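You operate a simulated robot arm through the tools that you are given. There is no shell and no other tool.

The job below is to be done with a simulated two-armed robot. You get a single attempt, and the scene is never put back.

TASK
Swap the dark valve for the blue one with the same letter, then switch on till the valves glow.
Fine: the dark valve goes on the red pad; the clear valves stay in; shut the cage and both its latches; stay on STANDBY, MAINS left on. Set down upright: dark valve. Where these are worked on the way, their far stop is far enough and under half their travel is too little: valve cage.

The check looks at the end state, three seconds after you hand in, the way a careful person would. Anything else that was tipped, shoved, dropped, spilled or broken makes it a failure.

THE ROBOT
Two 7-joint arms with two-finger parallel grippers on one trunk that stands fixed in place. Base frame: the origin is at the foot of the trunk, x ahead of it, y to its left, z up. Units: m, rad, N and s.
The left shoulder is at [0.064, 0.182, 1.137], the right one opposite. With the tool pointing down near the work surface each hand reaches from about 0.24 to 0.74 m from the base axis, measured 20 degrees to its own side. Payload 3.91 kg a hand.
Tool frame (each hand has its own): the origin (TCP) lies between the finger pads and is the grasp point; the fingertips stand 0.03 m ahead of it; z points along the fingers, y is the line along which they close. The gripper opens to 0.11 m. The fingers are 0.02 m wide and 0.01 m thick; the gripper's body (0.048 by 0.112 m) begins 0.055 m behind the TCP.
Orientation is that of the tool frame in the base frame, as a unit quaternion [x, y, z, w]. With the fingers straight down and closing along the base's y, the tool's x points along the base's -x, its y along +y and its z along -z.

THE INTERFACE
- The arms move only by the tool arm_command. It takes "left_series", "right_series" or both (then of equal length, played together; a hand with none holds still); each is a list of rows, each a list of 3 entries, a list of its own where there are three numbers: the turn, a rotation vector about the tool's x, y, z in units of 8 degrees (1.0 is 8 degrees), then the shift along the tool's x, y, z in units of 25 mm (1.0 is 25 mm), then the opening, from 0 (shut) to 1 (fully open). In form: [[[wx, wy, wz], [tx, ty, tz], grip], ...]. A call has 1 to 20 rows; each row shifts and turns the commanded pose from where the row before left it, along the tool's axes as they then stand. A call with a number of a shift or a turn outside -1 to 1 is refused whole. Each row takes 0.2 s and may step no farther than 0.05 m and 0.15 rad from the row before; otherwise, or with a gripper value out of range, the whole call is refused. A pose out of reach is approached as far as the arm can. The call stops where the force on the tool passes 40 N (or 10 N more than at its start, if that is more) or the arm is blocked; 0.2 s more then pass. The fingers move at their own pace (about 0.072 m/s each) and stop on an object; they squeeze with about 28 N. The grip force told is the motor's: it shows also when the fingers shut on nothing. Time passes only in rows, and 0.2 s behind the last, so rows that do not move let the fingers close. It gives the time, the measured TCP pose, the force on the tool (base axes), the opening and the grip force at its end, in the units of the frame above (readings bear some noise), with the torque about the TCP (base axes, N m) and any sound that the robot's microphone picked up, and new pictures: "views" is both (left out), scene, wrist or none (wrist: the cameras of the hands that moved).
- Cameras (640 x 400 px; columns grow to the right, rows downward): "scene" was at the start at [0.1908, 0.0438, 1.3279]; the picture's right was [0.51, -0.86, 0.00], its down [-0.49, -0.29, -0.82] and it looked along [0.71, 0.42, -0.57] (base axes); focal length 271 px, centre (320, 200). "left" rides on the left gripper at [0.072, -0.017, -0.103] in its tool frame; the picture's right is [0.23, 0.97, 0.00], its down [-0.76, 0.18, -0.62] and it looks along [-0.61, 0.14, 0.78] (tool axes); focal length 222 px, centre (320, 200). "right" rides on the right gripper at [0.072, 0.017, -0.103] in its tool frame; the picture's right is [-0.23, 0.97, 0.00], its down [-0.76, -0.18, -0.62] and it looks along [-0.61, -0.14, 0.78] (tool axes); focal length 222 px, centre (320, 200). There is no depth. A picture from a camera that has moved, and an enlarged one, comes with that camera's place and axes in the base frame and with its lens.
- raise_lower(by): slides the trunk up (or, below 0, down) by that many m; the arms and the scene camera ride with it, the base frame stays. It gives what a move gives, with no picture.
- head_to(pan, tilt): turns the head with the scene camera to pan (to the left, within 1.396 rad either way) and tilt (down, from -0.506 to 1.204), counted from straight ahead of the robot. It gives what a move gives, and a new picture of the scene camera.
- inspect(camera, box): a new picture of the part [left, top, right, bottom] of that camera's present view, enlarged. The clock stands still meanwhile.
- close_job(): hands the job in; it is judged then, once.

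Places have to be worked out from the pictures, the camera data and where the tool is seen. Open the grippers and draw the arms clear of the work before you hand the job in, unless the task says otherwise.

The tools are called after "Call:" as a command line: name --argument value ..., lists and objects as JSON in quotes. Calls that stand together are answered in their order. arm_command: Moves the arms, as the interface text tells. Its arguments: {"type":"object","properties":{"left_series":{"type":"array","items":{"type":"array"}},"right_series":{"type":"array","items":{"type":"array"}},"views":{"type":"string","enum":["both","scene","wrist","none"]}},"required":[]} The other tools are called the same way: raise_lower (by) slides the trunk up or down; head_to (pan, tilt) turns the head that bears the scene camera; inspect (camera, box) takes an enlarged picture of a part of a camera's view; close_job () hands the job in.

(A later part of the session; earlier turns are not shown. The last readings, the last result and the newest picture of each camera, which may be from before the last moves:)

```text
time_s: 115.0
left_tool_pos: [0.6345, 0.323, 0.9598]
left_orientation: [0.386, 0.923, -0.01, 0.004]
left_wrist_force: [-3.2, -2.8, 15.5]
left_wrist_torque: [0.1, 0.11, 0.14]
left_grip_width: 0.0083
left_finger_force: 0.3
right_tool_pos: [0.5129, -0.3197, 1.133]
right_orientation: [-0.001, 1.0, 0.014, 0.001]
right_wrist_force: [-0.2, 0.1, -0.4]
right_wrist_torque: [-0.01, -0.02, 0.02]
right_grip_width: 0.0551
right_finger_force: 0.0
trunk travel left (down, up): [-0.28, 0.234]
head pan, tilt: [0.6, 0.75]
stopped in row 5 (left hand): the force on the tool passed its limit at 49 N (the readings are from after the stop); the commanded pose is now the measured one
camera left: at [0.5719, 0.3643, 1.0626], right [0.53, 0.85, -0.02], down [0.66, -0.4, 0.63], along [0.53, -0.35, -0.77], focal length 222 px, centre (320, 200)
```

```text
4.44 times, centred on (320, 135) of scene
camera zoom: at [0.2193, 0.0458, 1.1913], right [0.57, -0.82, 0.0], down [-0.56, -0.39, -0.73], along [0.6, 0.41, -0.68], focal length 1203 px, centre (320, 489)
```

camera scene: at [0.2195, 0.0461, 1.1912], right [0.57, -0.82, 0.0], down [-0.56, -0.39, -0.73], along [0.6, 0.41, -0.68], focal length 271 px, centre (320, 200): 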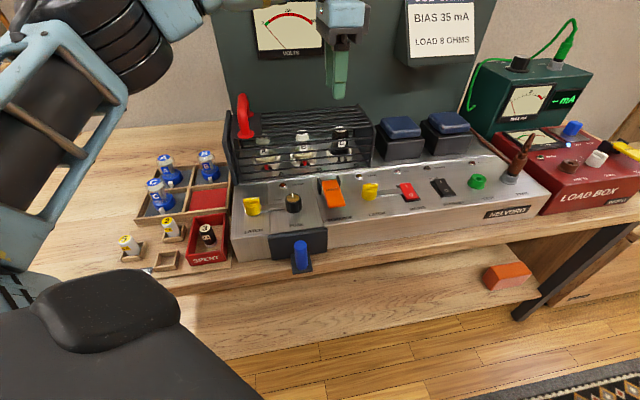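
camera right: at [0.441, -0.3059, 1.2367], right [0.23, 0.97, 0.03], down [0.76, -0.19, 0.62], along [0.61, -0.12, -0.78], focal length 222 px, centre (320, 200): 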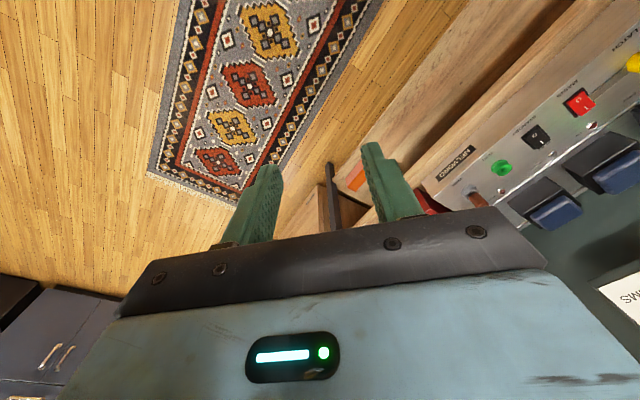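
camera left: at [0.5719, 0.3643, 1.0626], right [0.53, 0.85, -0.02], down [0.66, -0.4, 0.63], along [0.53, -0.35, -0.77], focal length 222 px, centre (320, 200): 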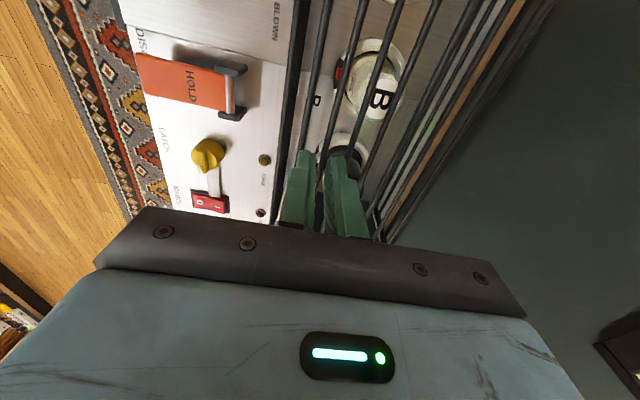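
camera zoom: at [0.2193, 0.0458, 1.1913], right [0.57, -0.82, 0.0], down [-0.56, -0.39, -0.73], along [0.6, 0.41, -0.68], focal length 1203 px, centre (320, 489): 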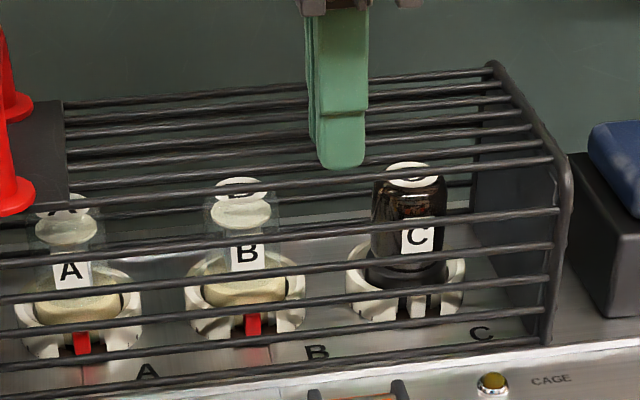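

Pressing on the bars shifted the whole cage a few mm to the right relative to the valves — so the cage slides to the right (over the transformers), away from the fixed left plate. I lift off and return to the handle to push it right.

Call:
arm_command --left_series '[[[0, 0, 0], [0, 0, -0.8], 0.1], [[0, 0, 0], [0.5, 0, -0.9], 0.1], [[0, 0, 0], [0.5, 0, -0.9], 0.3], [[0, 0, 0], [0.8, 0, -0.9], 0.5], [[0, 0, -0.9], [0, 0, 0], 0.5], [[0, 0, -0.9], [0, 0, 0], 0.5], [[0, 0, -0.9], [0, 0, 0], 0.5], [[0, 0, -0.9], [0, 0, 0], 0.5], [[0, 0, -0.9], [0, 0, 0], 0.5], [[0, 0, -0.9], [0, 0, 0], 0.5], [[0, 0, -0.9], [0, 0, 0], 0.5], [[0, 0, -0.9], [0, 0, 0], 0.5], [[0, 0, -0.9], [0, 0, 0], 0.5], [[0, 0, -0.9], [0, 0, 0], 0.5], [[0, 0, -0.9], [0, 0, 0], 0.5], [[0, 0, -0.9], [0, 0, 0], 0.5], [[0, 0, -0.55], [0, 0, 0], 0.5]]' --views "both"

Call:
inspect --camera "scene" --box '[220, 80, 400, 230]'

```text
time_s: 118.6
left_tool_pos: [0.6029, 0.3579, 1.0439]
left_orientation: [-0.388, 0.921, -0.008, -0.005]
left_wrist_force: [-0.1, -0.3, 1.1]
left_wrist_torque: [0.01, -0.02, 0.0]
left_grip_width: 0.0552
left_finger_force: 0.0
right_tool_pos: [0.5122, -0.3188, 1.1341]
right_orientation: [0.0, 1.0, 0.014, 0.001]
right_wrist_force: [-0.2, -0.5, 0.6]
right_wrist_torque: [-0.03, 0.01, 0.02]
right_grip_width: 0.055
right_finger_force: 0.1
trunk travel left (down, up): [-0.28, 0.234]
head pan, tilt: [0.6, 0.75]
camera scene: at [0.2196, 0.046, 1.1912], right [0.57, -0.82, 0.0], down [-0.56, -0.39, -0.73], along [0.6, 0.41, -0.68], focal length 271 px, centre (320, 200)
camera left: at [0.5652, 0.2956, 1.1487], right [-0.86, 0.52, -0.01], down [0.41, 0.68, 0.61], along [0.32, 0.52, -0.79], focal length 222 px, centre (320, 200)
```

scene: 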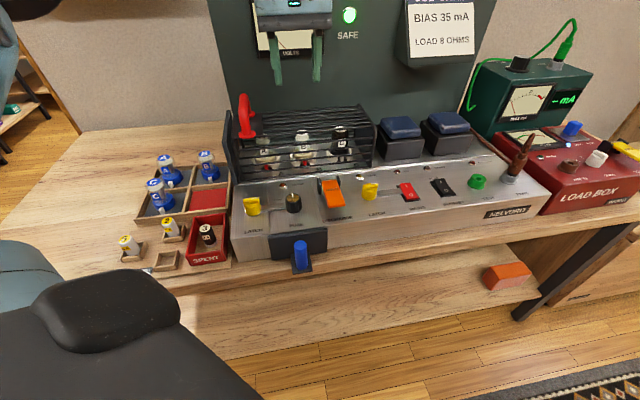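
left: 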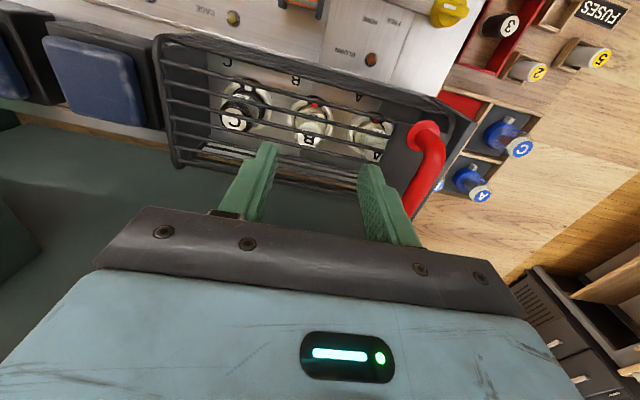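

```text
2.67 times, centred on (310, 155) of scene
camera zoom: at [0.2196, 0.046, 1.1912], right [0.57, -0.82, 0.0], down [-0.56, -0.39, -0.73], along [0.6, 0.41, -0.68], focal length 722 px, centre (347, 320)
```

zoom: 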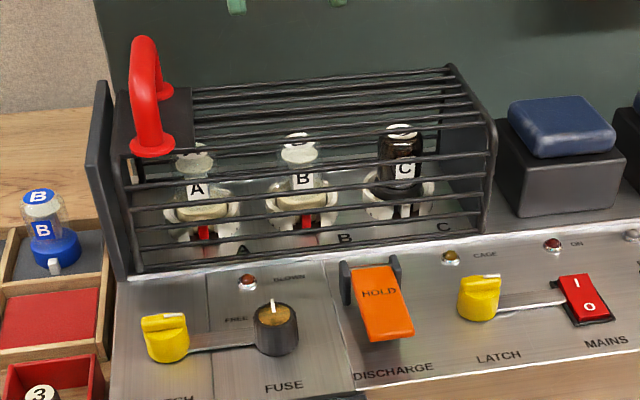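

Confirmed: the gap to the left plate has grown. I go over the handle again and straddle the bar.

Call:
arm_command --left_series '[[[0, 0, 0], [-0.12, 0.816, 0], 0.5], [[0, 0, 0], [-0.12, 0.816, 0], 0.5], [[0, 0, 0], [-0.12, 0.816, 0], 0.5], [[0, 0, 0], [-0.12, 0.816, 0], 0.5], [[0, 0, 0], [-0.12, 0.816, 0], 0.5], [[0, 0, 0], [0, 0, 0.75], 0.5], [[0, 0, 0], [0, 0, 0.75], 0.5], [[0, 0, 0], [0, 0, 0.75], 0.5], [[0, 0, 0], [0, 0, 0.75], 0.5], [[0, 0, 0], [0, 0, 0], 0.2], [[0, 0, 0], [0, 0, 0], 0.2], [[0, 0, 0], [0, 0, 0], 0.2]]' --views "none"

Call:
arm_command --left_series '[[[0, 0, 0], [0, -0.3, 0], 0.2], [[0, 0, 0], [0, -0.3, 0], 0.2], [[0, 0, 0], [0, -0.3, 0], 0.2], [[0, 0, 0], [0, 0, 0], 0.2]]' --views "both"

Call:
inspect --camera "scene" --box '[220, 80, 400, 230]'

```text
time_s: 121.2
left_tool_pos: [0.541, 0.4405, 0.9674]
left_orientation: [-0.387, 0.922, -0.009, -0.005]
left_wrist_force: [-0.4, 0.1, -0.6]
left_wrist_torque: [0.01, 0.02, 0.0]
left_grip_width: 0.0218
left_finger_force: 0.0
right_tool_pos: [0.5134, -0.3197, 1.1342]
right_orientation: [0.0, 1.0, 0.013, 0.001]
right_wrist_force: [0.7, -0.7, 0.2]
right_wrist_torque: [-0.02, 0.02, 0.03]
right_grip_width: 0.0554
right_finger_force: 0.1
trunk travel left (down, up): [-0.28, 0.234]
head pan, tilt: [0.6, 0.75]
```

```text
time_s: 122.2
left_tool_pos: [0.5575, 0.4237, 0.968]
left_orientation: [-0.386, 0.923, -0.008, -0.004]
left_wrist_force: [-0.1, 0.1, -0.8]
left_wrist_torque: [0.03, -0.03, 0.02]
left_grip_width: 0.022
left_finger_force: 0.1
right_tool_pos: [0.5128, -0.3183, 1.1339]
right_orientation: [0.0, 1.0, 0.013, 0.0]
right_wrist_force: [-0.2, -0.2, 0.6]
right_wrist_torque: [0.02, 0.0, 0.02]
right_grip_width: 0.055
right_finger_force: 0.1
trunk travel left (down, up): [-0.28, 0.234]
head pan, tilt: [0.6, 0.75]
camera scene: at [0.2194, 0.0461, 1.1912], right [0.57, -0.82, 0.0], down [-0.56, -0.39, -0.73], along [0.6, 0.41, -0.68], focal length 271 px, centre (320, 200)
camera left: at [0.519, 0.3608, 1.0725], right [-0.85, 0.52, -0.01], down [0.41, 0.68, 0.61], along [0.32, 0.52, -0.79], focal length 222 px, centre (320, 200)
```

scene: 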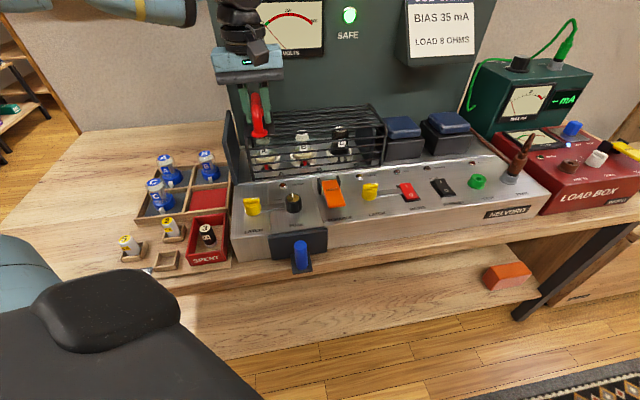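
left: 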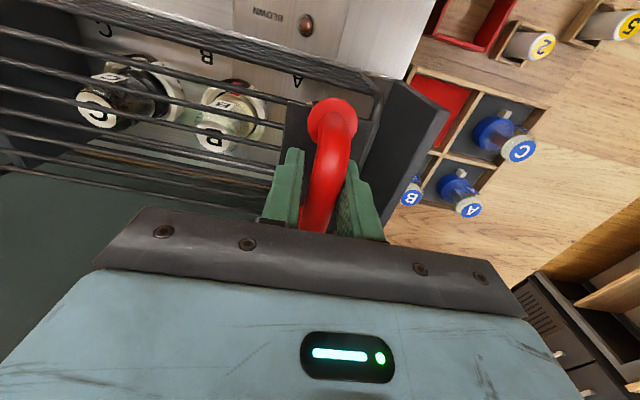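

```text
2.67 times, centred on (310, 155) of scene
camera zoom: at [0.2194, 0.0461, 1.1912], right [0.57, -0.82, 0.0], down [-0.56, -0.39, -0.73], along [0.6, 0.41, -0.68], focal length 722 px, centre (347, 320)
```

zoom: 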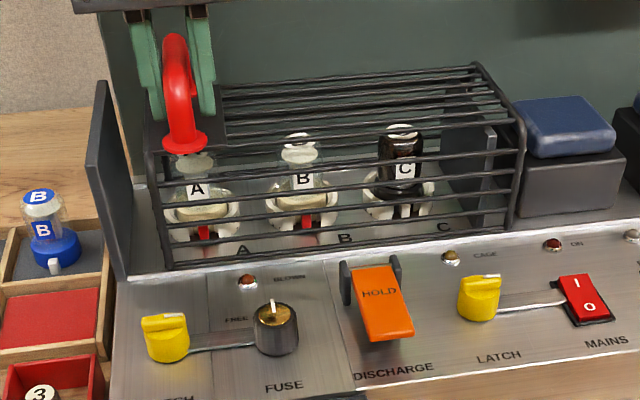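

The cage slides freely to the right. I keep pushing it along.

Call:
arm_command --left_series '[[[0, 0, 0], [0, -0.5, 0], 0.2], [[0, 0, 0], [0, -0.5, 0], 0.2], [[0, 0, 0], [0, -0.5, 0], 0.2], [[0, 0, 0], [0, -0.5, 0], 0.2], [[0, 0, 0], [0, -0.5, 0], 0.2], [[0, 0, 0], [0, -0.5, 0], 0.2], [[0, 0, 0], [0, -0.5, 0], 0.2], [[0, 0, 0], [0, -0.5, 0], 0.2], [[0, 0, 0], [0, 0, 0], 0.2]]' --views "both"

```text
time_s: 124.2
left_tool_pos: [0.6278, 0.3522, 0.9688]
left_orientation: [-0.387, 0.922, -0.008, -0.005]
left_wrist_force: [0.9, -0.9, 1.5]
left_wrist_torque: [-0.03, 0.02, 0.01]
left_grip_width: 0.022
left_finger_force: 0.0
right_tool_pos: [0.5134, -0.3187, 1.1342]
right_orientation: [0.0, 1.0, 0.014, 0.001]
right_wrist_force: [-0.3, -0.2, -0.4]
right_wrist_torque: [0.04, 0.01, 0.01]
right_grip_width: 0.0553
right_finger_force: 0.1
trunk travel left (down, up): [-0.28, 0.234]
head pan, tilt: [0.6, 0.75]
camera scene: at [0.2194, 0.0461, 1.1912], right [0.57, -0.82, 0.0], down [-0.56, -0.39, -0.73], along [0.6, 0.41, -0.68], focal length 271 px, centre (320, 200)
camera left: at [0.5898, 0.2907, 1.0735], right [-0.85, 0.52, -0.01], down [0.41, 0.68, 0.61], along [0.32, 0.52, -0.79], focal length 222 px, centre (320, 200)
```

scene: 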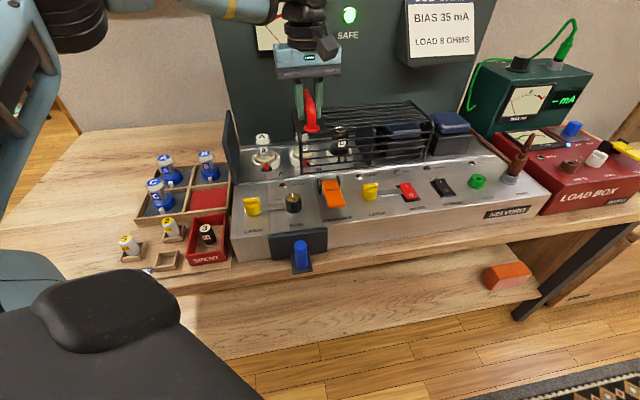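
left: 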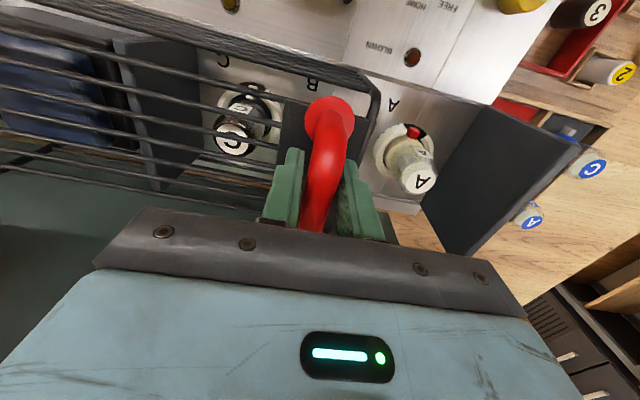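

Call:
arm_command --left_series '[[[0, 0, 0], [0, -0.5, 0], 0.2], [[0, 0, 0], [0, -0.5, 0], 0.2], [[0, 0, 0], [0, -0.5, 0], 0.2], [[0, 0, 0], [0, -0.5, 0], 0.2], [[0, 0, 0], [0, -0.5, 0], 0.2], [[0, 0, 0], [0, -0.5, 0], 0.2], [[0, 0, 0], [0, 0, 0], 0.2]]' --views "both"

```text
time_s: 125.8
left_tool_pos: [0.6577, 0.3234, 0.9687]
left_orientation: [-0.389, 0.921, -0.009, -0.005]
left_wrist_force: [0.2, 0.0, -0.3]
left_wrist_torque: [0.05, -0.02, 0.01]
left_grip_width: 0.0221
left_finger_force: 0.1
left hand out of reach, approached as far as the arm can: row 4, 5, 6
right_tool_pos: [0.5134, -0.3185, 1.1326]
right_orientation: [-0.001, 1.0, 0.013, 0.0]
right_wrist_force: [-0.1, 0.6, 0.7]
right_wrist_torque: [0.01, 0.04, 0.02]
right_grip_width: 0.0549
right_finger_force: 0.0
trunk travel left (down, up): [-0.28, 0.234]
head pan, tilt: [0.6, 0.75]
camera scene: at [0.2196, 0.046, 1.1912], right [0.57, -0.82, 0.0], down [-0.56, -0.39, -0.73], along [0.6, 0.41, -0.68], focal length 271 px, centre (320, 200)
camera left: at [0.6207, 0.2609, 1.0737], right [-0.86, 0.52, -0.01], down [0.41, 0.68, 0.61], along [0.32, 0.52, -0.79], focal length 222 px, centre (320, 200)
```

scene: 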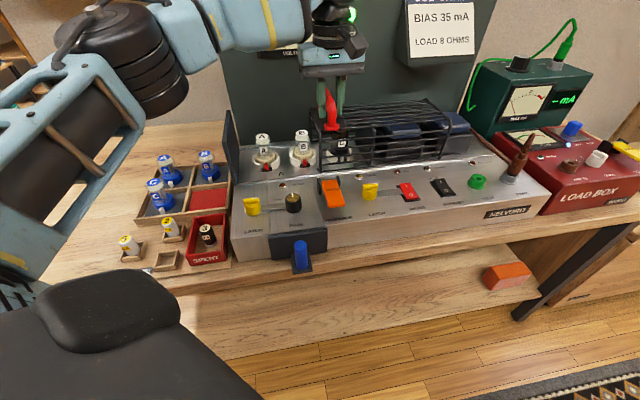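
left: 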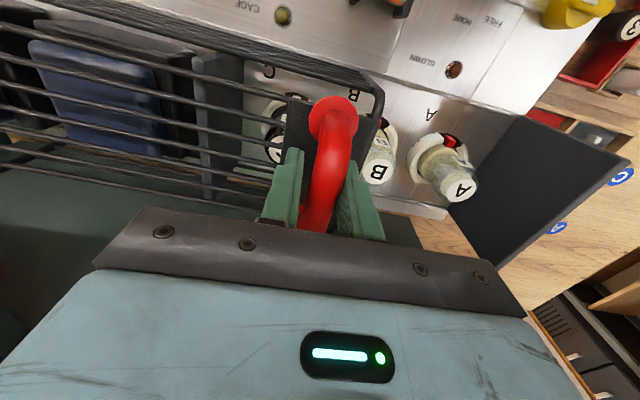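

The left arm reached its limit with the cage about 60% along. I raise the trunk 0.1 m to gain reach at this height, then lower the hand and continue.

Call:
raise_lower --by 0.1

Call:
arm_command --left_series '[[[0, 0, 0], [0, 0, 0.8], 0.25], [[0, 0, 0], [0, 0, 0.8], 0.25], [[0, 0, 0], [0, 0, 0.8], 0.25], [[0, 0, 0], [0, 0, 0.8], 0.25], [[0, 0, 0], [0, 0, 0.8], 0.25], [[0, 0, 0], [0, -0.4, 0], 0.25], [[0, 0, 0], [0, -0.4, 0], 0.25], [[0, 0, 0], [0, -0.4, 0], 0.25], [[0, 0, 0], [0, -0.4, 0], 0.25], [[0, 0, 0], [0, -0.4, 0], 0.25]]' --views "both"

```text
time_s: 127.2
left_tool_pos: [0.6454, 0.3229, 1.1226]
left_orientation: [-0.386, 0.921, -0.028, 0.041]
left_wrist_force: [0.2, -0.1, -0.5]
left_wrist_torque: [-0.01, -0.02, 0.03]
left_grip_width: 0.0218
left_finger_force: 0.0
right_tool_pos: [0.5143, -0.3182, 1.2323]
right_orientation: [-0.001, 1.0, 0.013, 0.0]
right_wrist_force: [0.3, -0.2, -0.5]
right_wrist_torque: [0.01, 0.03, -0.02]
right_grip_width: 0.0548
right_finger_force: 0.1
trunk travel left (down, up): [-0.38, 0.134]
head pan, tilt: [0.6, 0.75]
```

```text
time_s: 129.4
left_tool_pos: [0.6672, 0.3142, 1.0257]
left_orientation: [-0.383, 0.922, -0.028, 0.043]
left_wrist_force: [0.3, -1.3, -0.1]
left_wrist_torque: [-0.02, 0.0, 0.01]
left_grip_width: 0.0274
left_finger_force: 0.1
left hand out of reach, approached as far as the arm can: row 7, 8, 9, 10
right_tool_pos: [0.5123, -0.3185, 1.2341]
right_orientation: [0.0, 1.0, 0.014, 0.001]
right_wrist_force: [-0.5, 0.3, -0.5]
right_wrist_torque: [0.0, 0.01, -0.04]
right_grip_width: 0.055
right_finger_force: 0.1
trunk travel left (down, up): [-0.38, 0.134]
head pan, tilt: [0.6, 0.75]
camera scene: at [0.1912, 0.0459, 1.2934], right [0.57, -0.82, 0.0], down [-0.56, -0.39, -0.73], along [0.6, 0.41, -0.68], focal length 271 px, centre (320, 200)
camera left: at [0.618, 0.2513, 1.1264], right [-0.85, 0.53, -0.09], down [0.35, 0.68, 0.65], along [0.41, 0.52, -0.76], focal length 222 px, centre (320, 200)
```

scene: 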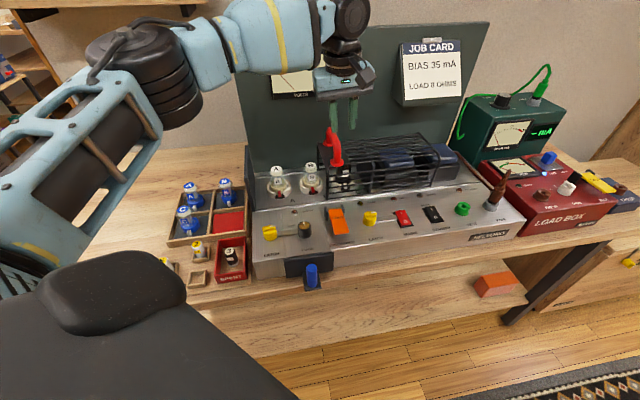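
left: 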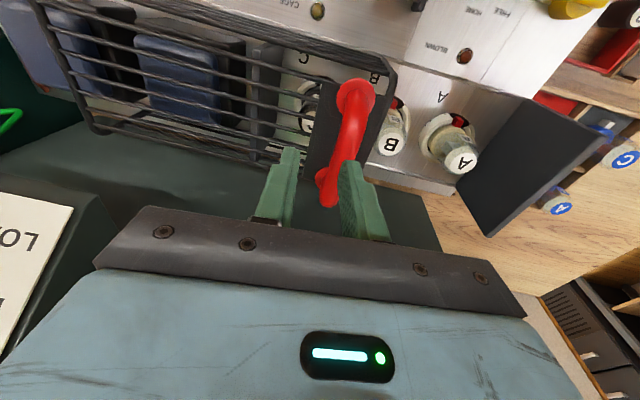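

The hand drifted above the bar at the limit. I back up a little, tilt the tool 8° so the fingers lean right, and lower around the bar again.

Call:
arm_command --left_series '[[[0, 0, 0], [0, 0.6, -0.2], 0.45], [[0, 0, 0], [0, 0.6, 0], 0.45], [[0.5, 0, 0], [0, 0, 0], 0.45], [[0.5, 0, 0], [0, 0, 0], 0.45], [[0, 0, 0], [0, 0, 0.6], 0.45], [[0, 0, 0], [0, 0, 0.6], 0.45], [[0, 0, 0], [0, 0, 0.6], 0.45], [[0, 0, 0], [0, 0, 0], 0.45]]' --views "wrist"

Call:
inspect --camera "scene" --box '[240, 60, 480, 220]'

```text
time_s: 131.2
left_tool_pos: [0.6538, 0.3288, 0.9853]
left_orientation: [-0.382, 0.917, -0.093, 0.068]
left_wrist_force: [0.5, 0.0, 0.2]
left_wrist_torque: [0.02, -0.02, 0.01]
left_grip_width: 0.0494
left_finger_force: 0.1
right_tool_pos: [0.5131, -0.3182, 1.2322]
right_orientation: [0.0, 1.0, 0.013, 0.001]
right_wrist_force: [-0.2, -1.0, -0.9]
right_wrist_torque: [0.01, 0.02, 0.0]
right_grip_width: 0.0547
right_finger_force: 0.1
trunk travel left (down, up): [-0.38, 0.134]
head pan, tilt: [0.6, 0.75]
camera left: at [0.5948, 0.2766, 1.0856], right [-0.83, 0.51, -0.23], down [0.29, 0.74, 0.61], along [0.48, 0.44, -0.76], focal length 222 px, centre (320, 200)
```

left: 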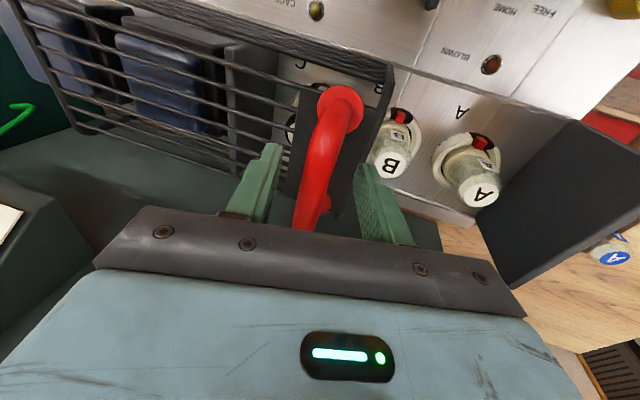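

```text
2.50 times, centred on (360, 140) of scene
camera zoom: at [0.191, 0.0461, 1.2934], right [0.57, -0.82, 0.0], down [-0.56, -0.39, -0.73], along [0.6, 0.41, -0.68], focal length 676 px, centre (220, 350)
```

zoom: 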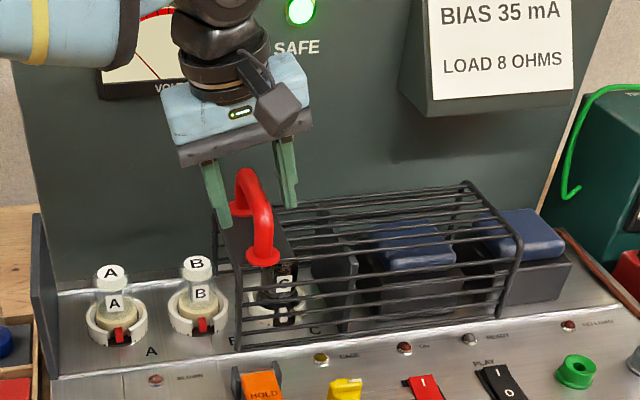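

The fingers straddle the bar well. I lower slightly more and push horizontally to the right.

Call:
arm_command --left_series '[[[0, 0, 0], [0, 0, 0.5], 0.35], [[0, 0, 0], [0, -0.5, 0.114], 0.3], [[0, 0, 0], [0, -0.5, 0.114], 0.25], [[0, 0, 0], [0, -0.5, 0.114], 0.25], [[0, 0, 0], [0, -0.5, 0.114], 0.25], [[0, 0, 0], [0, -0.5, 0.114], 0.25], [[0, 0, 0], [0, -0.5, 0.114], 0.25], [[0, 0, 0], [0, -0.5, 0.114], 0.25], [[0, 0, 0], [0, -0.5, 0.114], 0.25], [[0, 0, 0], [0, 0, 0], 0.25]]' --views "both"

```text
time_s: 133.4
left_tool_pos: [0.6926, 0.2926, 0.9718]
left_orientation: [-0.382, 0.917, -0.092, 0.069]
left_wrist_force: [-0.8, 0.0, 0.0]
left_wrist_torque: [-0.03, -0.01, 0.02]
left_grip_width: 0.0274
left_finger_force: 0.0
left hand out of reach, approached as far as the arm can: row 6, 7, 8, 9
right_tool_pos: [0.5117, -0.3197, 1.2325]
right_orientation: [-0.001, 1.0, 0.012, 0.001]
right_wrist_force: [-0.1, 0.6, -0.1]
right_wrist_torque: [-0.02, 0.02, -0.01]
right_grip_width: 0.055
right_finger_force: 0.1
trunk travel left (down, up): [-0.38, 0.134]
head pan, tilt: [0.6, 0.75]
camera scene: at [0.1912, 0.046, 1.2934], right [0.57, -0.82, 0.0], down [-0.56, -0.39, -0.73], along [0.6, 0.41, -0.68], focal length 271 px, centre (320, 200)
camera left: at [0.633, 0.2409, 1.0732], right [-0.83, 0.51, -0.23], down [0.29, 0.74, 0.61], along [0.48, 0.44, -0.76], focal length 222 px, centre (320, 200)
```

scene: 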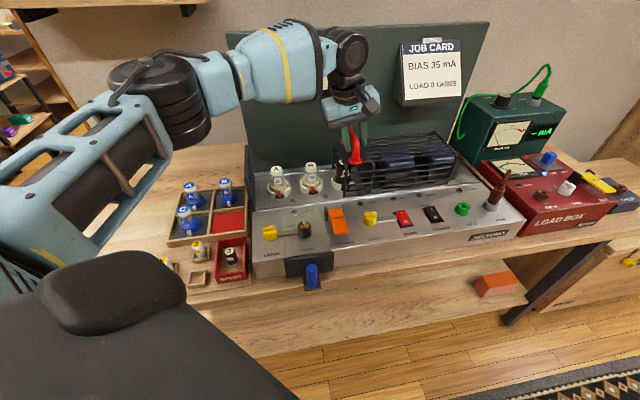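
left: 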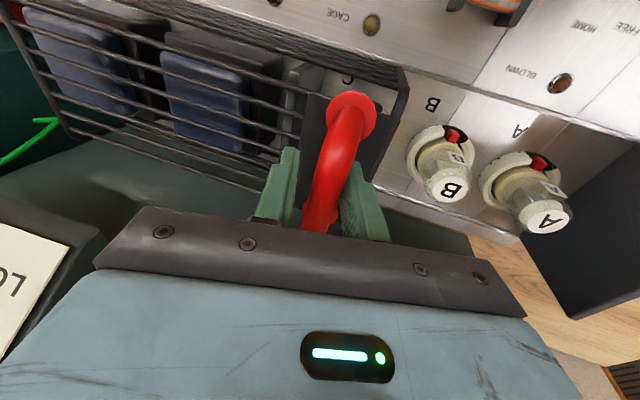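

The bar is at e_r≈0.283; about 6 cm to go. I tilt the tool a further 16° to the right and push on.

Call:
arm_command --left_series '[[[0.5, 0, 0], [0, 0, 0], 0.35], [[0.5, 0, 0], [0, 0, 0], 0.35], [[0.5, 0, 0], [0, 0, 0], 0.35], [[0.5, 0, 0], [0, 0, 0], 0.35], [[0, 0, 0], [0, -0.4, 0.22], 0.35], [[0, 0, 0], [0, -0.4, 0.22], 0.35], [[0, 0, 0], [0, -0.4, 0.22], 0.35], [[0, 0, 0], [0, -0.4, 0.22], 0.35], [[0, 0, 0], [0, -0.4, 0.22], 0.35], [[0, 0, 0], [0, -0.4, 0.22], 0.35]]' --views "both"

```text
time_s: 135.6
left_tool_pos: [0.7259, 0.2557, 0.971]
left_orientation: [-0.37, 0.895, -0.218, 0.122]
left_wrist_force: [0.1, 2.7, 2.9]
left_wrist_torque: [0.09, -0.04, -0.05]
left_grip_width: 0.0386
left_finger_force: 0.1
left hand out of reach, approached as far as the arm can: row 9, 10
right_tool_pos: [0.5121, -0.3188, 1.2343]
right_orientation: [-0.001, 1.0, 0.013, 0.0]
right_wrist_force: [0.1, 0.1, 0.2]
right_wrist_torque: [0.0, 0.0, 0.04]
right_grip_width: 0.0548
right_finger_force: 0.2
trunk travel left (down, up): [-0.38, 0.134]
head pan, tilt: [0.6, 0.75]
camera scene: at [0.1911, 0.0461, 1.2935], right [0.57, -0.82, 0.0], down [-0.56, -0.39, -0.73], along [0.6, 0.41, -0.68], focal length 271 px, centre (320, 200)
camera left: at [0.6464, 0.2236, 1.0653], right [-0.75, 0.45, -0.48], down [0.19, 0.84, 0.5], along [0.63, 0.29, -0.72], focal length 222 px, centre (320, 200)
```

scene: 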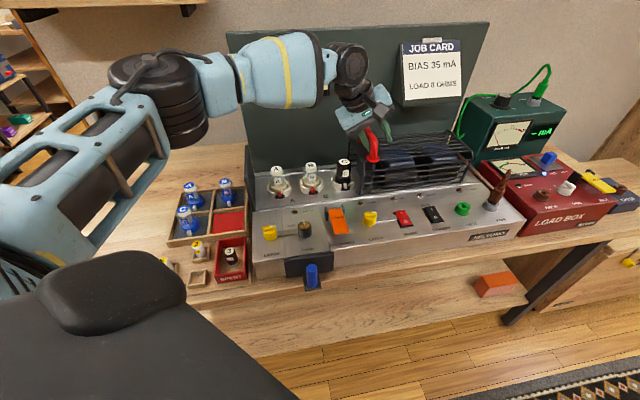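
left: 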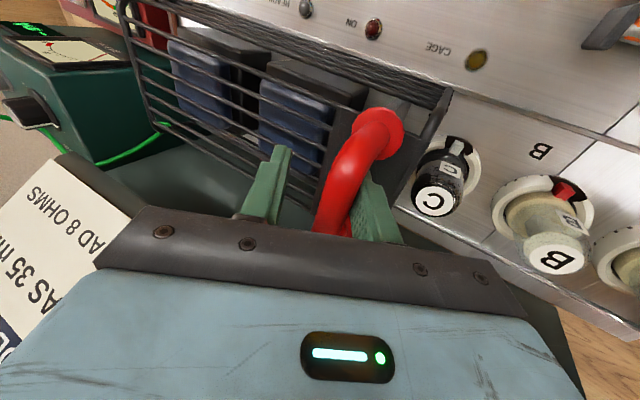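

Valve C is now uncovered. I zoom to see how far the cage is, then push a bit more toward the stop.

Call:
arm_command --left_series '[[[0.5, 0, 0], [0, 0, 0], 0.35], [[0.5, 0, 0], [0, -0.3, 0.2], 0.35], [[0, 0, 0], [0, -0.35, 0.25], 0.35], [[0, 0, 0], [0, -0.35, 0.25], 0.35], [[0, 0, 0], [0, -0.35, 0.25], 0.35], [[0, 0, 0], [0, 0, 0], 0.35]]' --views "wrist"

Call:
inspect --camera "scene" --box '[260, 70, 500, 220]'

```text
time_s: 137.0
left_tool_pos: [0.7404, 0.241, 0.9722]
left_orientation: [-0.359, 0.878, -0.28, 0.147]
left_wrist_force: [2.3, -1.3, 5.3]
left_wrist_torque: [-0.02, 0.01, 0.02]
left_grip_width: 0.0365
left_finger_force: 0.1
left hand out of reach, approached as far as the arm can: row 4, 5
right_tool_pos: [0.512, -0.3184, 1.2325]
right_orientation: [-0.001, 1.0, 0.014, 0.001]
right_wrist_force: [-0.4, -0.3, -0.2]
right_wrist_torque: [0.01, 0.0, 0.04]
right_grip_width: 0.055
right_finger_force: 0.0
trunk travel left (down, up): [-0.38, 0.134]
head pan, tilt: [0.6, 0.75]
camera left: at [0.6513, 0.2185, 1.0602], right [-0.69, 0.41, -0.6], down [0.15, 0.89, 0.43], along [0.71, 0.21, -0.68], focal length 222 px, centre (320, 200)
```

left: 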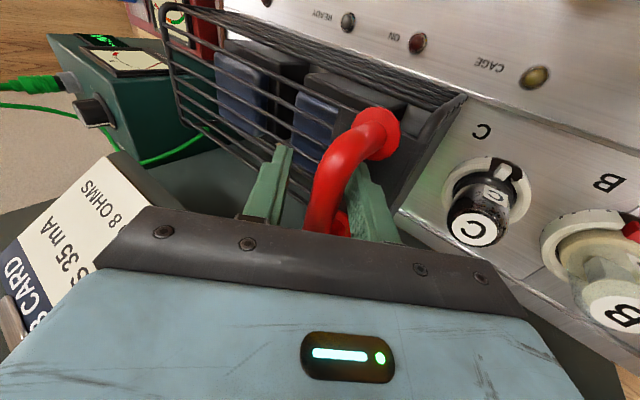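

```text
2.67 times, centred on (380, 145) of scene
camera zoom: at [0.1909, 0.0458, 1.2934], right [0.57, -0.82, 0.0], down [-0.56, -0.39, -0.73], along [0.6, 0.41, -0.68], focal length 722 px, centre (160, 347)
```

zoom: 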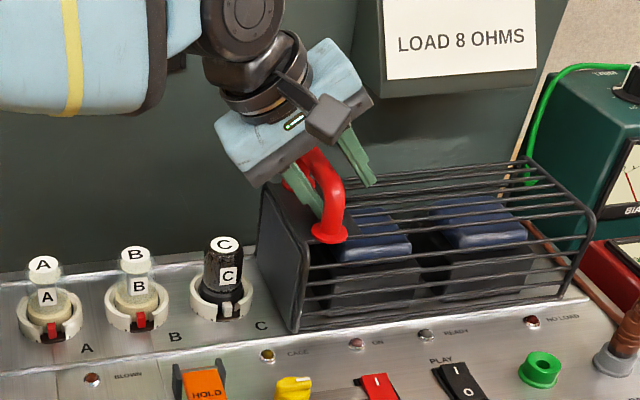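

The cage is practically fully open (bar moved ~0.286 m) and socket C is exposed. I withdraw the fingers along their axis and then straighten the tool.

Call:
arm_command --left_series '[[[0, 0, 0], [0, 0, -0.8], 0.45], [[0, 0, 0], [0, 0, -1], 0.5], [[0, 0, 0], [0, 0, -1], 0.5], [[0, 0, 0], [0, 0, -1], 0.5], [[-0.6, 0.06, 0], [0, 0, -0.5], 0.5], [[-0.6, 0.06, 0], [0, 0.3, 0], 0.5], [[-0.6, 0.06, 0], [0, 0.3, 0], 0.5], [[-0.6, 0.06, 0], [0, 0.3, 0], 0.5], [[-0.6, 0.06, 0], [0, 0.3, 0], 0.5], [[-0.6, 0.06, 0], [0, 0, 0], 0.5], [[-0.6, 0.06, 0], [0, 0, 0], 0.5], [[-0.4, 0, 0], [0, 0, 0], 0.5], [[0, 0, 0], [0, 0, 0], 0.5]]' --views "both"

```text
time_s: 139.8
left_tool_pos: [0.6537, 0.3543, 1.0364]
left_orientation: [-0.378, 0.926, 0.001, -0.001]
left_wrist_force: [-0.2, -0.2, 0.8]
left_wrist_torque: [0.03, 0.01, 0.01]
left_grip_width: 0.055
left_finger_force: 0.1
left hand out of reach, approached as far as the arm can: row 10, 11, 12
right_tool_pos: [0.5126, -0.3181, 1.234]
right_orientation: [-0.001, 1.0, 0.013, 0.001]
right_wrist_force: [0.5, 0.7, 0.8]
right_wrist_torque: [-0.03, 0.0, -0.01]
right_grip_width: 0.055
right_finger_force: 0.0
trunk travel left (down, up): [-0.38, 0.134]
head pan, tilt: [0.6, 0.75]
camera scene: at [0.1908, 0.0465, 1.2935], right [0.57, -0.82, 0.0], down [-0.56, -0.39, -0.73], along [0.6, 0.41, -0.68], focal length 271 px, centre (320, 200)
camera left: at [0.6153, 0.2896, 1.1397], right [-0.84, 0.54, 0.0], down [0.42, 0.66, 0.62], along [0.33, 0.53, -0.78], focal length 222 px, centre (320, 200)
```

scene: 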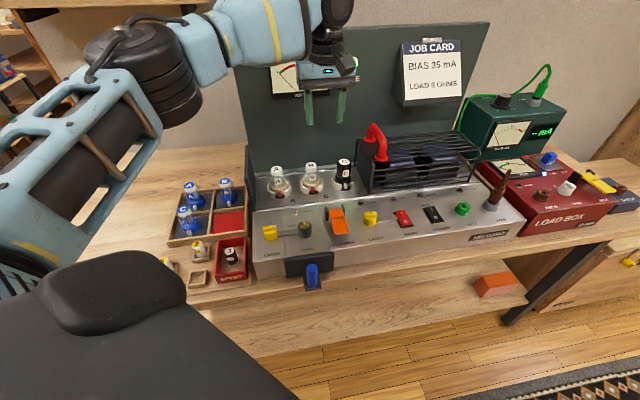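
left: 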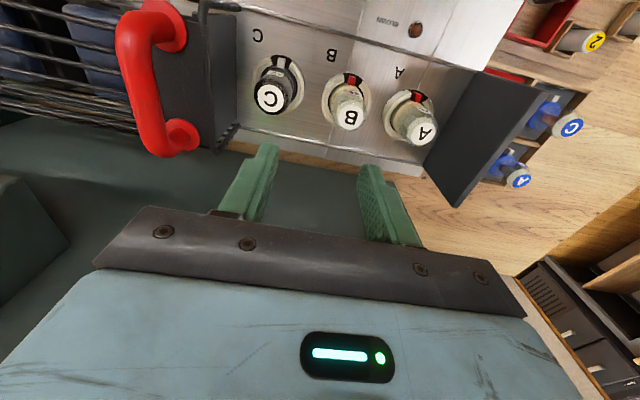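

Now a clear view of the sockets. I zoom for accurate positions and the key orientation.

Call:
inspect --camera "left" --box '[230, 40, 350, 130]'

Call:
inspect --camera "scene" --box '[260, 140, 380, 220]'

Call:
inspect --camera "scene" --box '[160, 170, 260, 260]'

```text
4.44 times, centred on (290, 85) of left
camera zoom: at [0.6153, 0.2896, 1.1397], right [-0.84, 0.54, 0.0], down [0.42, 0.66, 0.62], along [0.33, 0.53, -0.78], focal length 987 px, centre (453, 711)
```

zoom: 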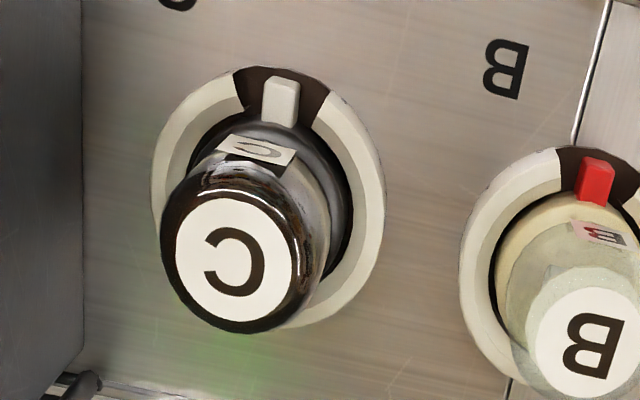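

```text
5.00 times, centred on (320, 180) of scene
camera zoom: at [0.1908, 0.0465, 1.2935], right [0.57, -0.82, 0.0], down [-0.56, -0.39, -0.73], along [0.6, 0.41, -0.68], focal length 1353 px, centre (320, 300)
```

zoom: 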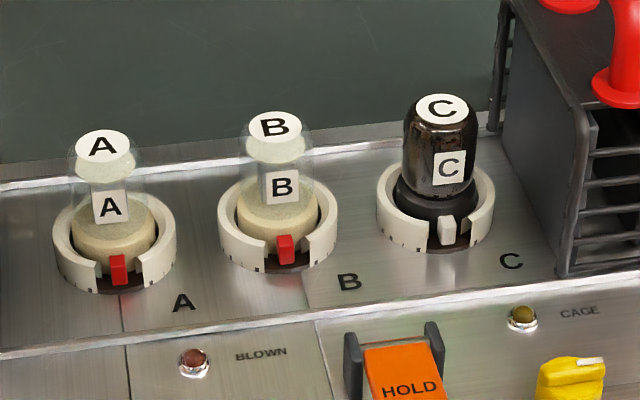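

```text
4.44 times, centred on (210, 215) of scene
camera zoom: at [0.1908, 0.0465, 1.2935], right [0.57, -0.82, 0.0], down [-0.56, -0.39, -0.73], along [0.6, 0.41, -0.68], focal length 1203 px, centre (809, 133)
```

zoom: 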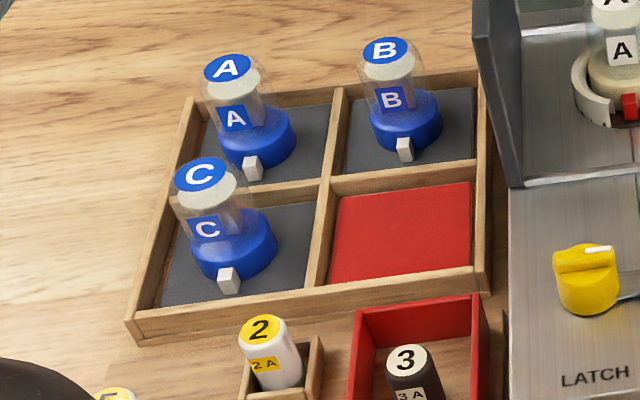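

All keys (A, B, C and the blue ones) point to the front, so no twist is needed. Dark C's axis is at (0.690,0.3145), top z≈0.899. I lower to z≈0.95, move over it, and check.

Call:
arm_command --left_series '[[[0, 0, 0], [0, 0, 0.85], 0.5], [[0, 0, 0], [0, 0, 0.85], 0.5], [[0, 0, 0], [0, 0, 0.85], 0.5], [[0, 0, 0], [0, 0, 0.85], 0.5], [[0, 0, 0], [0.04, -0.7, 0], 0.5], [[0, 0, 0], [0.04, -0.7, 0], 0.5], [[0, 0, 0], [0, -0.75, 0], 0.5], [[0, 0, 0], [0, 0, 0], 0.5]]' --views "both"

Call:
inspect --camera "left" --box '[240, 60, 400, 180]'

```text
time_s: 141.6
left_tool_pos: [0.6645, 0.3468, 0.9523]
left_orientation: [-0.379, 0.925, 0.0, 0.0]
left_wrist_force: [-0.1, -0.6, 0.3]
left_wrist_torque: [0.01, -0.02, 0.01]
left_grip_width: 0.0549
left_finger_force: 0.2
left hand out of reach, approached as far as the arm can: row 5, 6, 7
right_tool_pos: [0.5118, -0.3182, 1.2341]
right_orientation: [-0.001, 1.0, 0.013, 0.001]
right_wrist_force: [0.0, 1.2, -0.4]
right_wrist_torque: [-0.01, 0.0, -0.01]
right_grip_width: 0.055
right_finger_force: 0.1
trunk travel left (down, up): [-0.38, 0.134]
head pan, tilt: [0.6, 0.75]
camera scene: at [0.1913, 0.0462, 1.2934], right [0.57, -0.82, 0.0], down [-0.56, -0.39, -0.73], along [0.6, 0.41, -0.68], focal length 271 px, centre (320, 200)
camera left: at [0.6242, 0.2839, 1.0559], right [-0.85, 0.53, 0.0], down [0.42, 0.66, 0.62], along [0.33, 0.53, -0.78], focal length 222 px, centre (320, 200)
```

scene: 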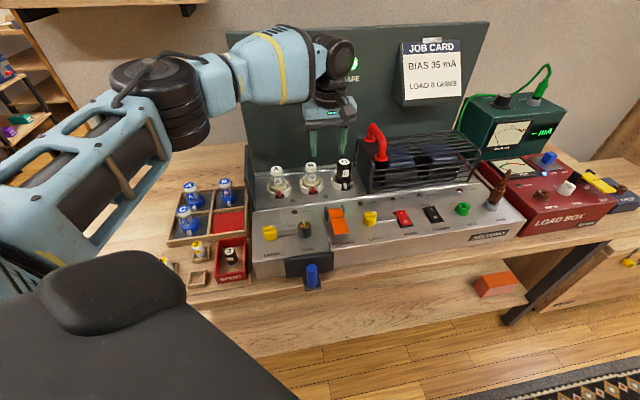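
left: 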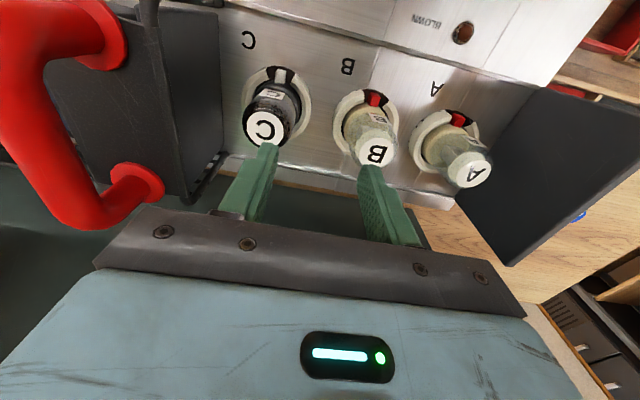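

```text
3.33 times, centred on (320, 120) of left
camera zoom: at [0.6242, 0.2839, 1.0559], right [-0.85, 0.53, 0.0], down [0.42, 0.66, 0.62], along [0.33, 0.53, -0.78], focal length 740 px, centre (320, 467)
```

zoom: 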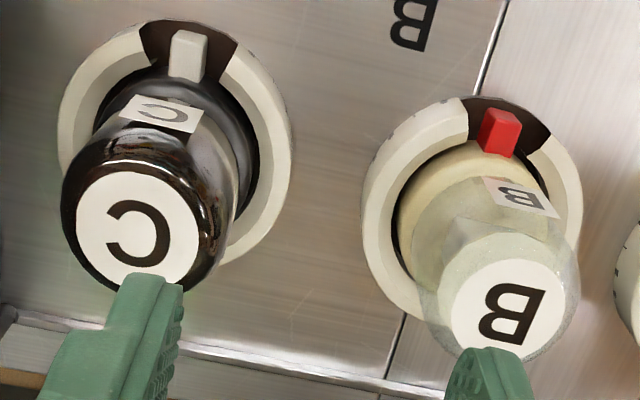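

A vertical tool is 17 mm short of C (arm fully extended). I'll yaw to about 12° and lean the fingers outward 12°, keeping the finger pads parallel to the valve, so the wrist stays within reach.

Call:
arm_command --left_series '[[[0, 0, 0.812], [0, 0, -0.3], 0.5], [[0, 0, 0.812], [0, 0, 0], 0.5], [[0, 0, 0.812], [0, 0, 0], 0.5], [[0, 0, 0.812], [0, 0, 0], 0.5], [[0, 0, 0.812], [0, 0, 0], 0.5], [[0, -0.5, 0], [0, 0, 0], 0.5], [[0, -0.5, 0], [0, 0, 0], 0.5], [[0, -0.5, 0], [0, 0, 0], 0.5], [[0, 0, 0], [0, 0, 0], 0.5]]' --views "wrist"

```text
time_s: 143.6
left_tool_pos: [0.6634, 0.348, 0.9604]
left_orientation: [-0.104, 0.989, 0.011, 0.105]
left_wrist_force: [-0.4, -0.2, 0.2]
left_wrist_torque: [-0.01, -0.02, 0.05]
left_grip_width: 0.055
left_finger_force: 0.1
right_tool_pos: [0.5134, -0.3176, 1.2336]
right_orientation: [0.0, 1.0, 0.014, 0.001]
right_wrist_force: [-0.6, 0.2, -0.4]
right_wrist_torque: [-0.02, -0.03, 0.01]
right_grip_width: 0.0551
right_finger_force: 0.0
trunk travel left (down, up): [-0.38, 0.134]
head pan, tilt: [0.6, 0.75]
camera left: at [0.5771, 0.311, 1.0457], right [-0.42, 0.91, -0.05], down [0.56, 0.3, 0.77], along [0.71, 0.3, -0.64], focal length 222 px, centre (320, 200)
```

left: 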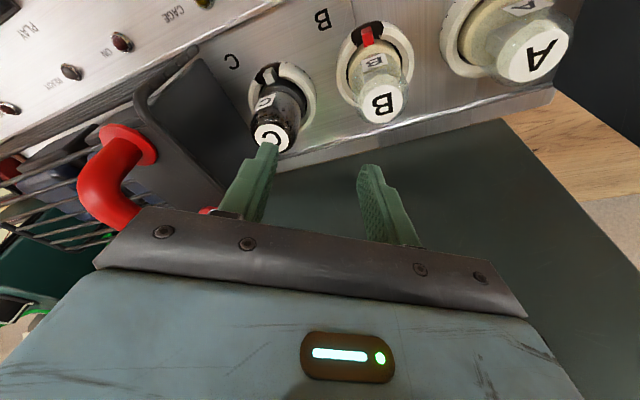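

Orientation as intended. I move over dark C (0.690,0.3145) at z≈0.955 with a 45 mm opening.

Call:
arm_command --left_series '[[[0, 0, 0], [-0.35, -0.765, 0.1], 0.5], [[0, 0, 0], [-0.35, -0.765, 0.1], 0.41], [[0, 0, 0], [0, 0, 0], 0.41]]' --views "both"

Call:
inspect --camera "left" --box '[240, 60, 420, 190]'

Call:
inspect --camera "scene" --box '[290, 110, 410, 200]'

```text
time_s: 144.4
left_tool_pos: [0.689, 0.3142, 0.9596]
left_orientation: [-0.104, 0.989, 0.012, 0.104]
left_wrist_force: [-0.1, -0.5, 0.4]
left_wrist_torque: [0.02, -0.02, 0.0]
left_grip_width: 0.045
left_finger_force: 0.1
right_tool_pos: [0.513, -0.3178, 1.2338]
right_orientation: [0.0, 1.0, 0.014, 0.001]
right_wrist_force: [-1.3, 0.2, 0.6]
right_wrist_torque: [-0.01, -0.03, -0.03]
right_grip_width: 0.055
right_finger_force: 0.2
trunk travel left (down, up): [-0.38, 0.134]
head pan, tilt: [0.6, 0.75]
camera scene: at [0.1909, 0.0459, 1.2935], right [0.57, -0.82, 0.0], down [-0.56, -0.39, -0.73], along [0.6, 0.41, -0.68], focal length 271 px, centre (320, 200)
camera left: at [0.6027, 0.277, 1.0452], right [-0.42, 0.91, -0.05], down [0.56, 0.3, 0.77], along [0.71, 0.3, -0.64], focal length 222 px, centre (320, 200)
```

scene: 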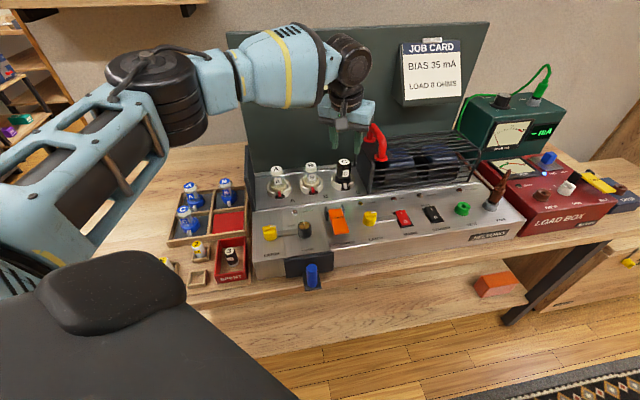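
left: 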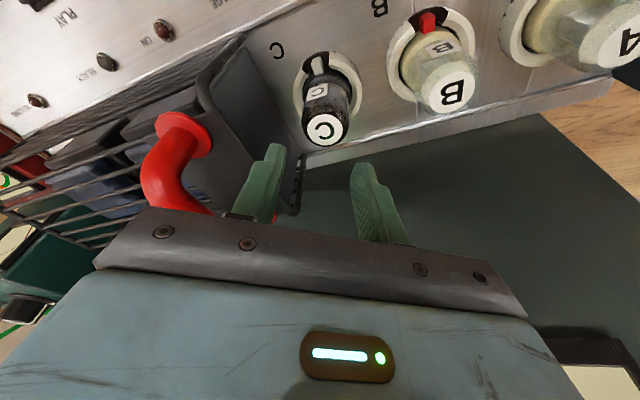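

```text
3.08 times, centred on (330, 125) of left
camera zoom: at [0.6027, 0.277, 1.0452], right [-0.42, 0.91, -0.05], down [0.56, 0.3, 0.77], along [0.71, 0.3, -0.64], focal length 684 px, centre (289, 431)
```

zoom: 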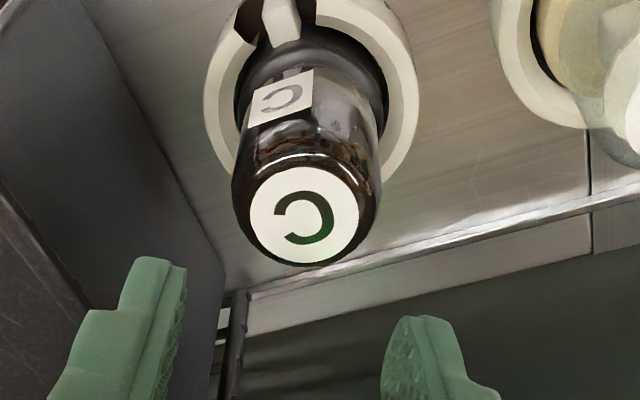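

```text
4.44 times, centred on (350, 155) of scene
camera zoom: at [0.1909, 0.0459, 1.2935], right [0.57, -0.82, 0.0], down [-0.56, -0.39, -0.73], along [0.6, 0.41, -0.68], focal length 1203 px, centre (187, 400)
```

zoom: 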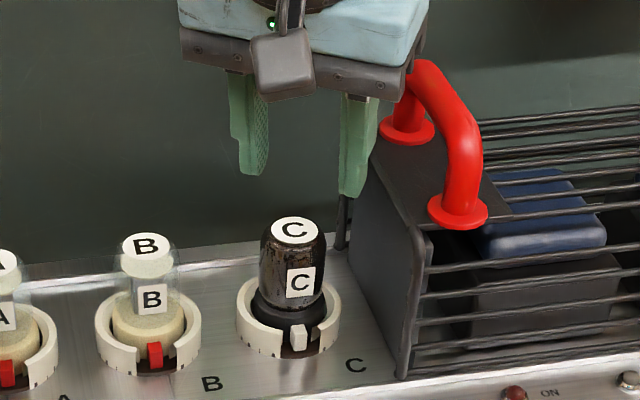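

Well aligned. I descend vertically to z≈0.889 (tips ~0.86, above the collar) and close on the valve.

Call:
arm_command --left_series '[[[0, 0, 0], [0.14, 0, 0.69], 0.41], [[0, 0, 0], [0.14, 0, 0.69], 0.41], [[0, 0, 0], [0.14, 0, 0.69], 0.41], [[0, 0, 0], [0.14, 0, 0.69], 0.41], [[0, 0, 0], [0, 0, 0], 0.41], [[0, 0, 0], [0, 0, 0], 0.2], [[0, 0, 0], [0, 0, 0], 0.1], [[0, 0, 0], [0, 0, 0], 0]]' --views "wrist"

Call:
inspect --camera "scene" --box '[290, 110, 410, 200]'

```text
time_s: 146.2
left_tool_pos: [0.6888, 0.3152, 0.889]
left_orientation: [-0.105, 0.989, 0.012, 0.104]
left_wrist_force: [0.2, -0.2, 0.0]
left_wrist_torque: [0.01, 0.0, 0.0]
left_grip_width: 0.0369
left_finger_force: 27.9
right_tool_pos: [0.5125, -0.3193, 1.2334]
right_orientation: [-0.001, 1.0, 0.013, 0.001]
right_wrist_force: [-0.4, -0.4, 0.0]
right_wrist_torque: [0.02, 0.07, -0.04]
right_grip_width: 0.0549
right_finger_force: 0.0
trunk travel left (down, up): [-0.38, 0.134]
head pan, tilt: [0.6, 0.75]
camera left: at [0.6035, 0.2778, 0.9747], right [-0.42, 0.91, -0.05], down [0.56, 0.3, 0.77], along [0.71, 0.3, -0.64], focal length 222 px, centre (320, 200)
```

left: 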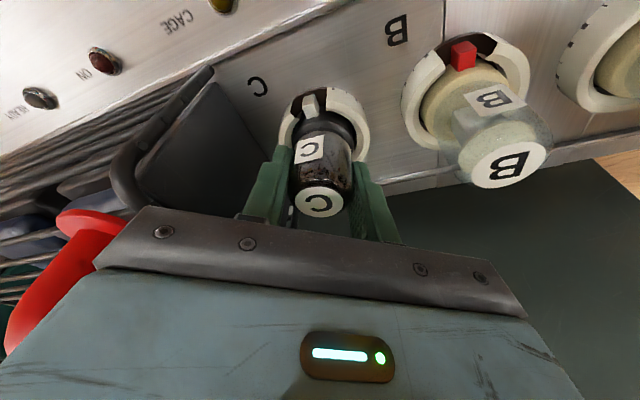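

```text
4.44 times, centred on (350, 155) of scene
camera zoom: at [0.1913, 0.046, 1.2934], right [0.57, -0.82, 0.0], down [-0.56, -0.39, -0.73], along [0.6, 0.41, -0.68], focal length 1203 px, centre (187, 400)
```

zoom: 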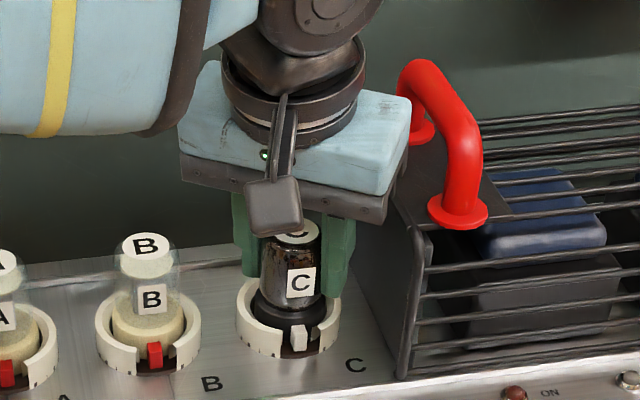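

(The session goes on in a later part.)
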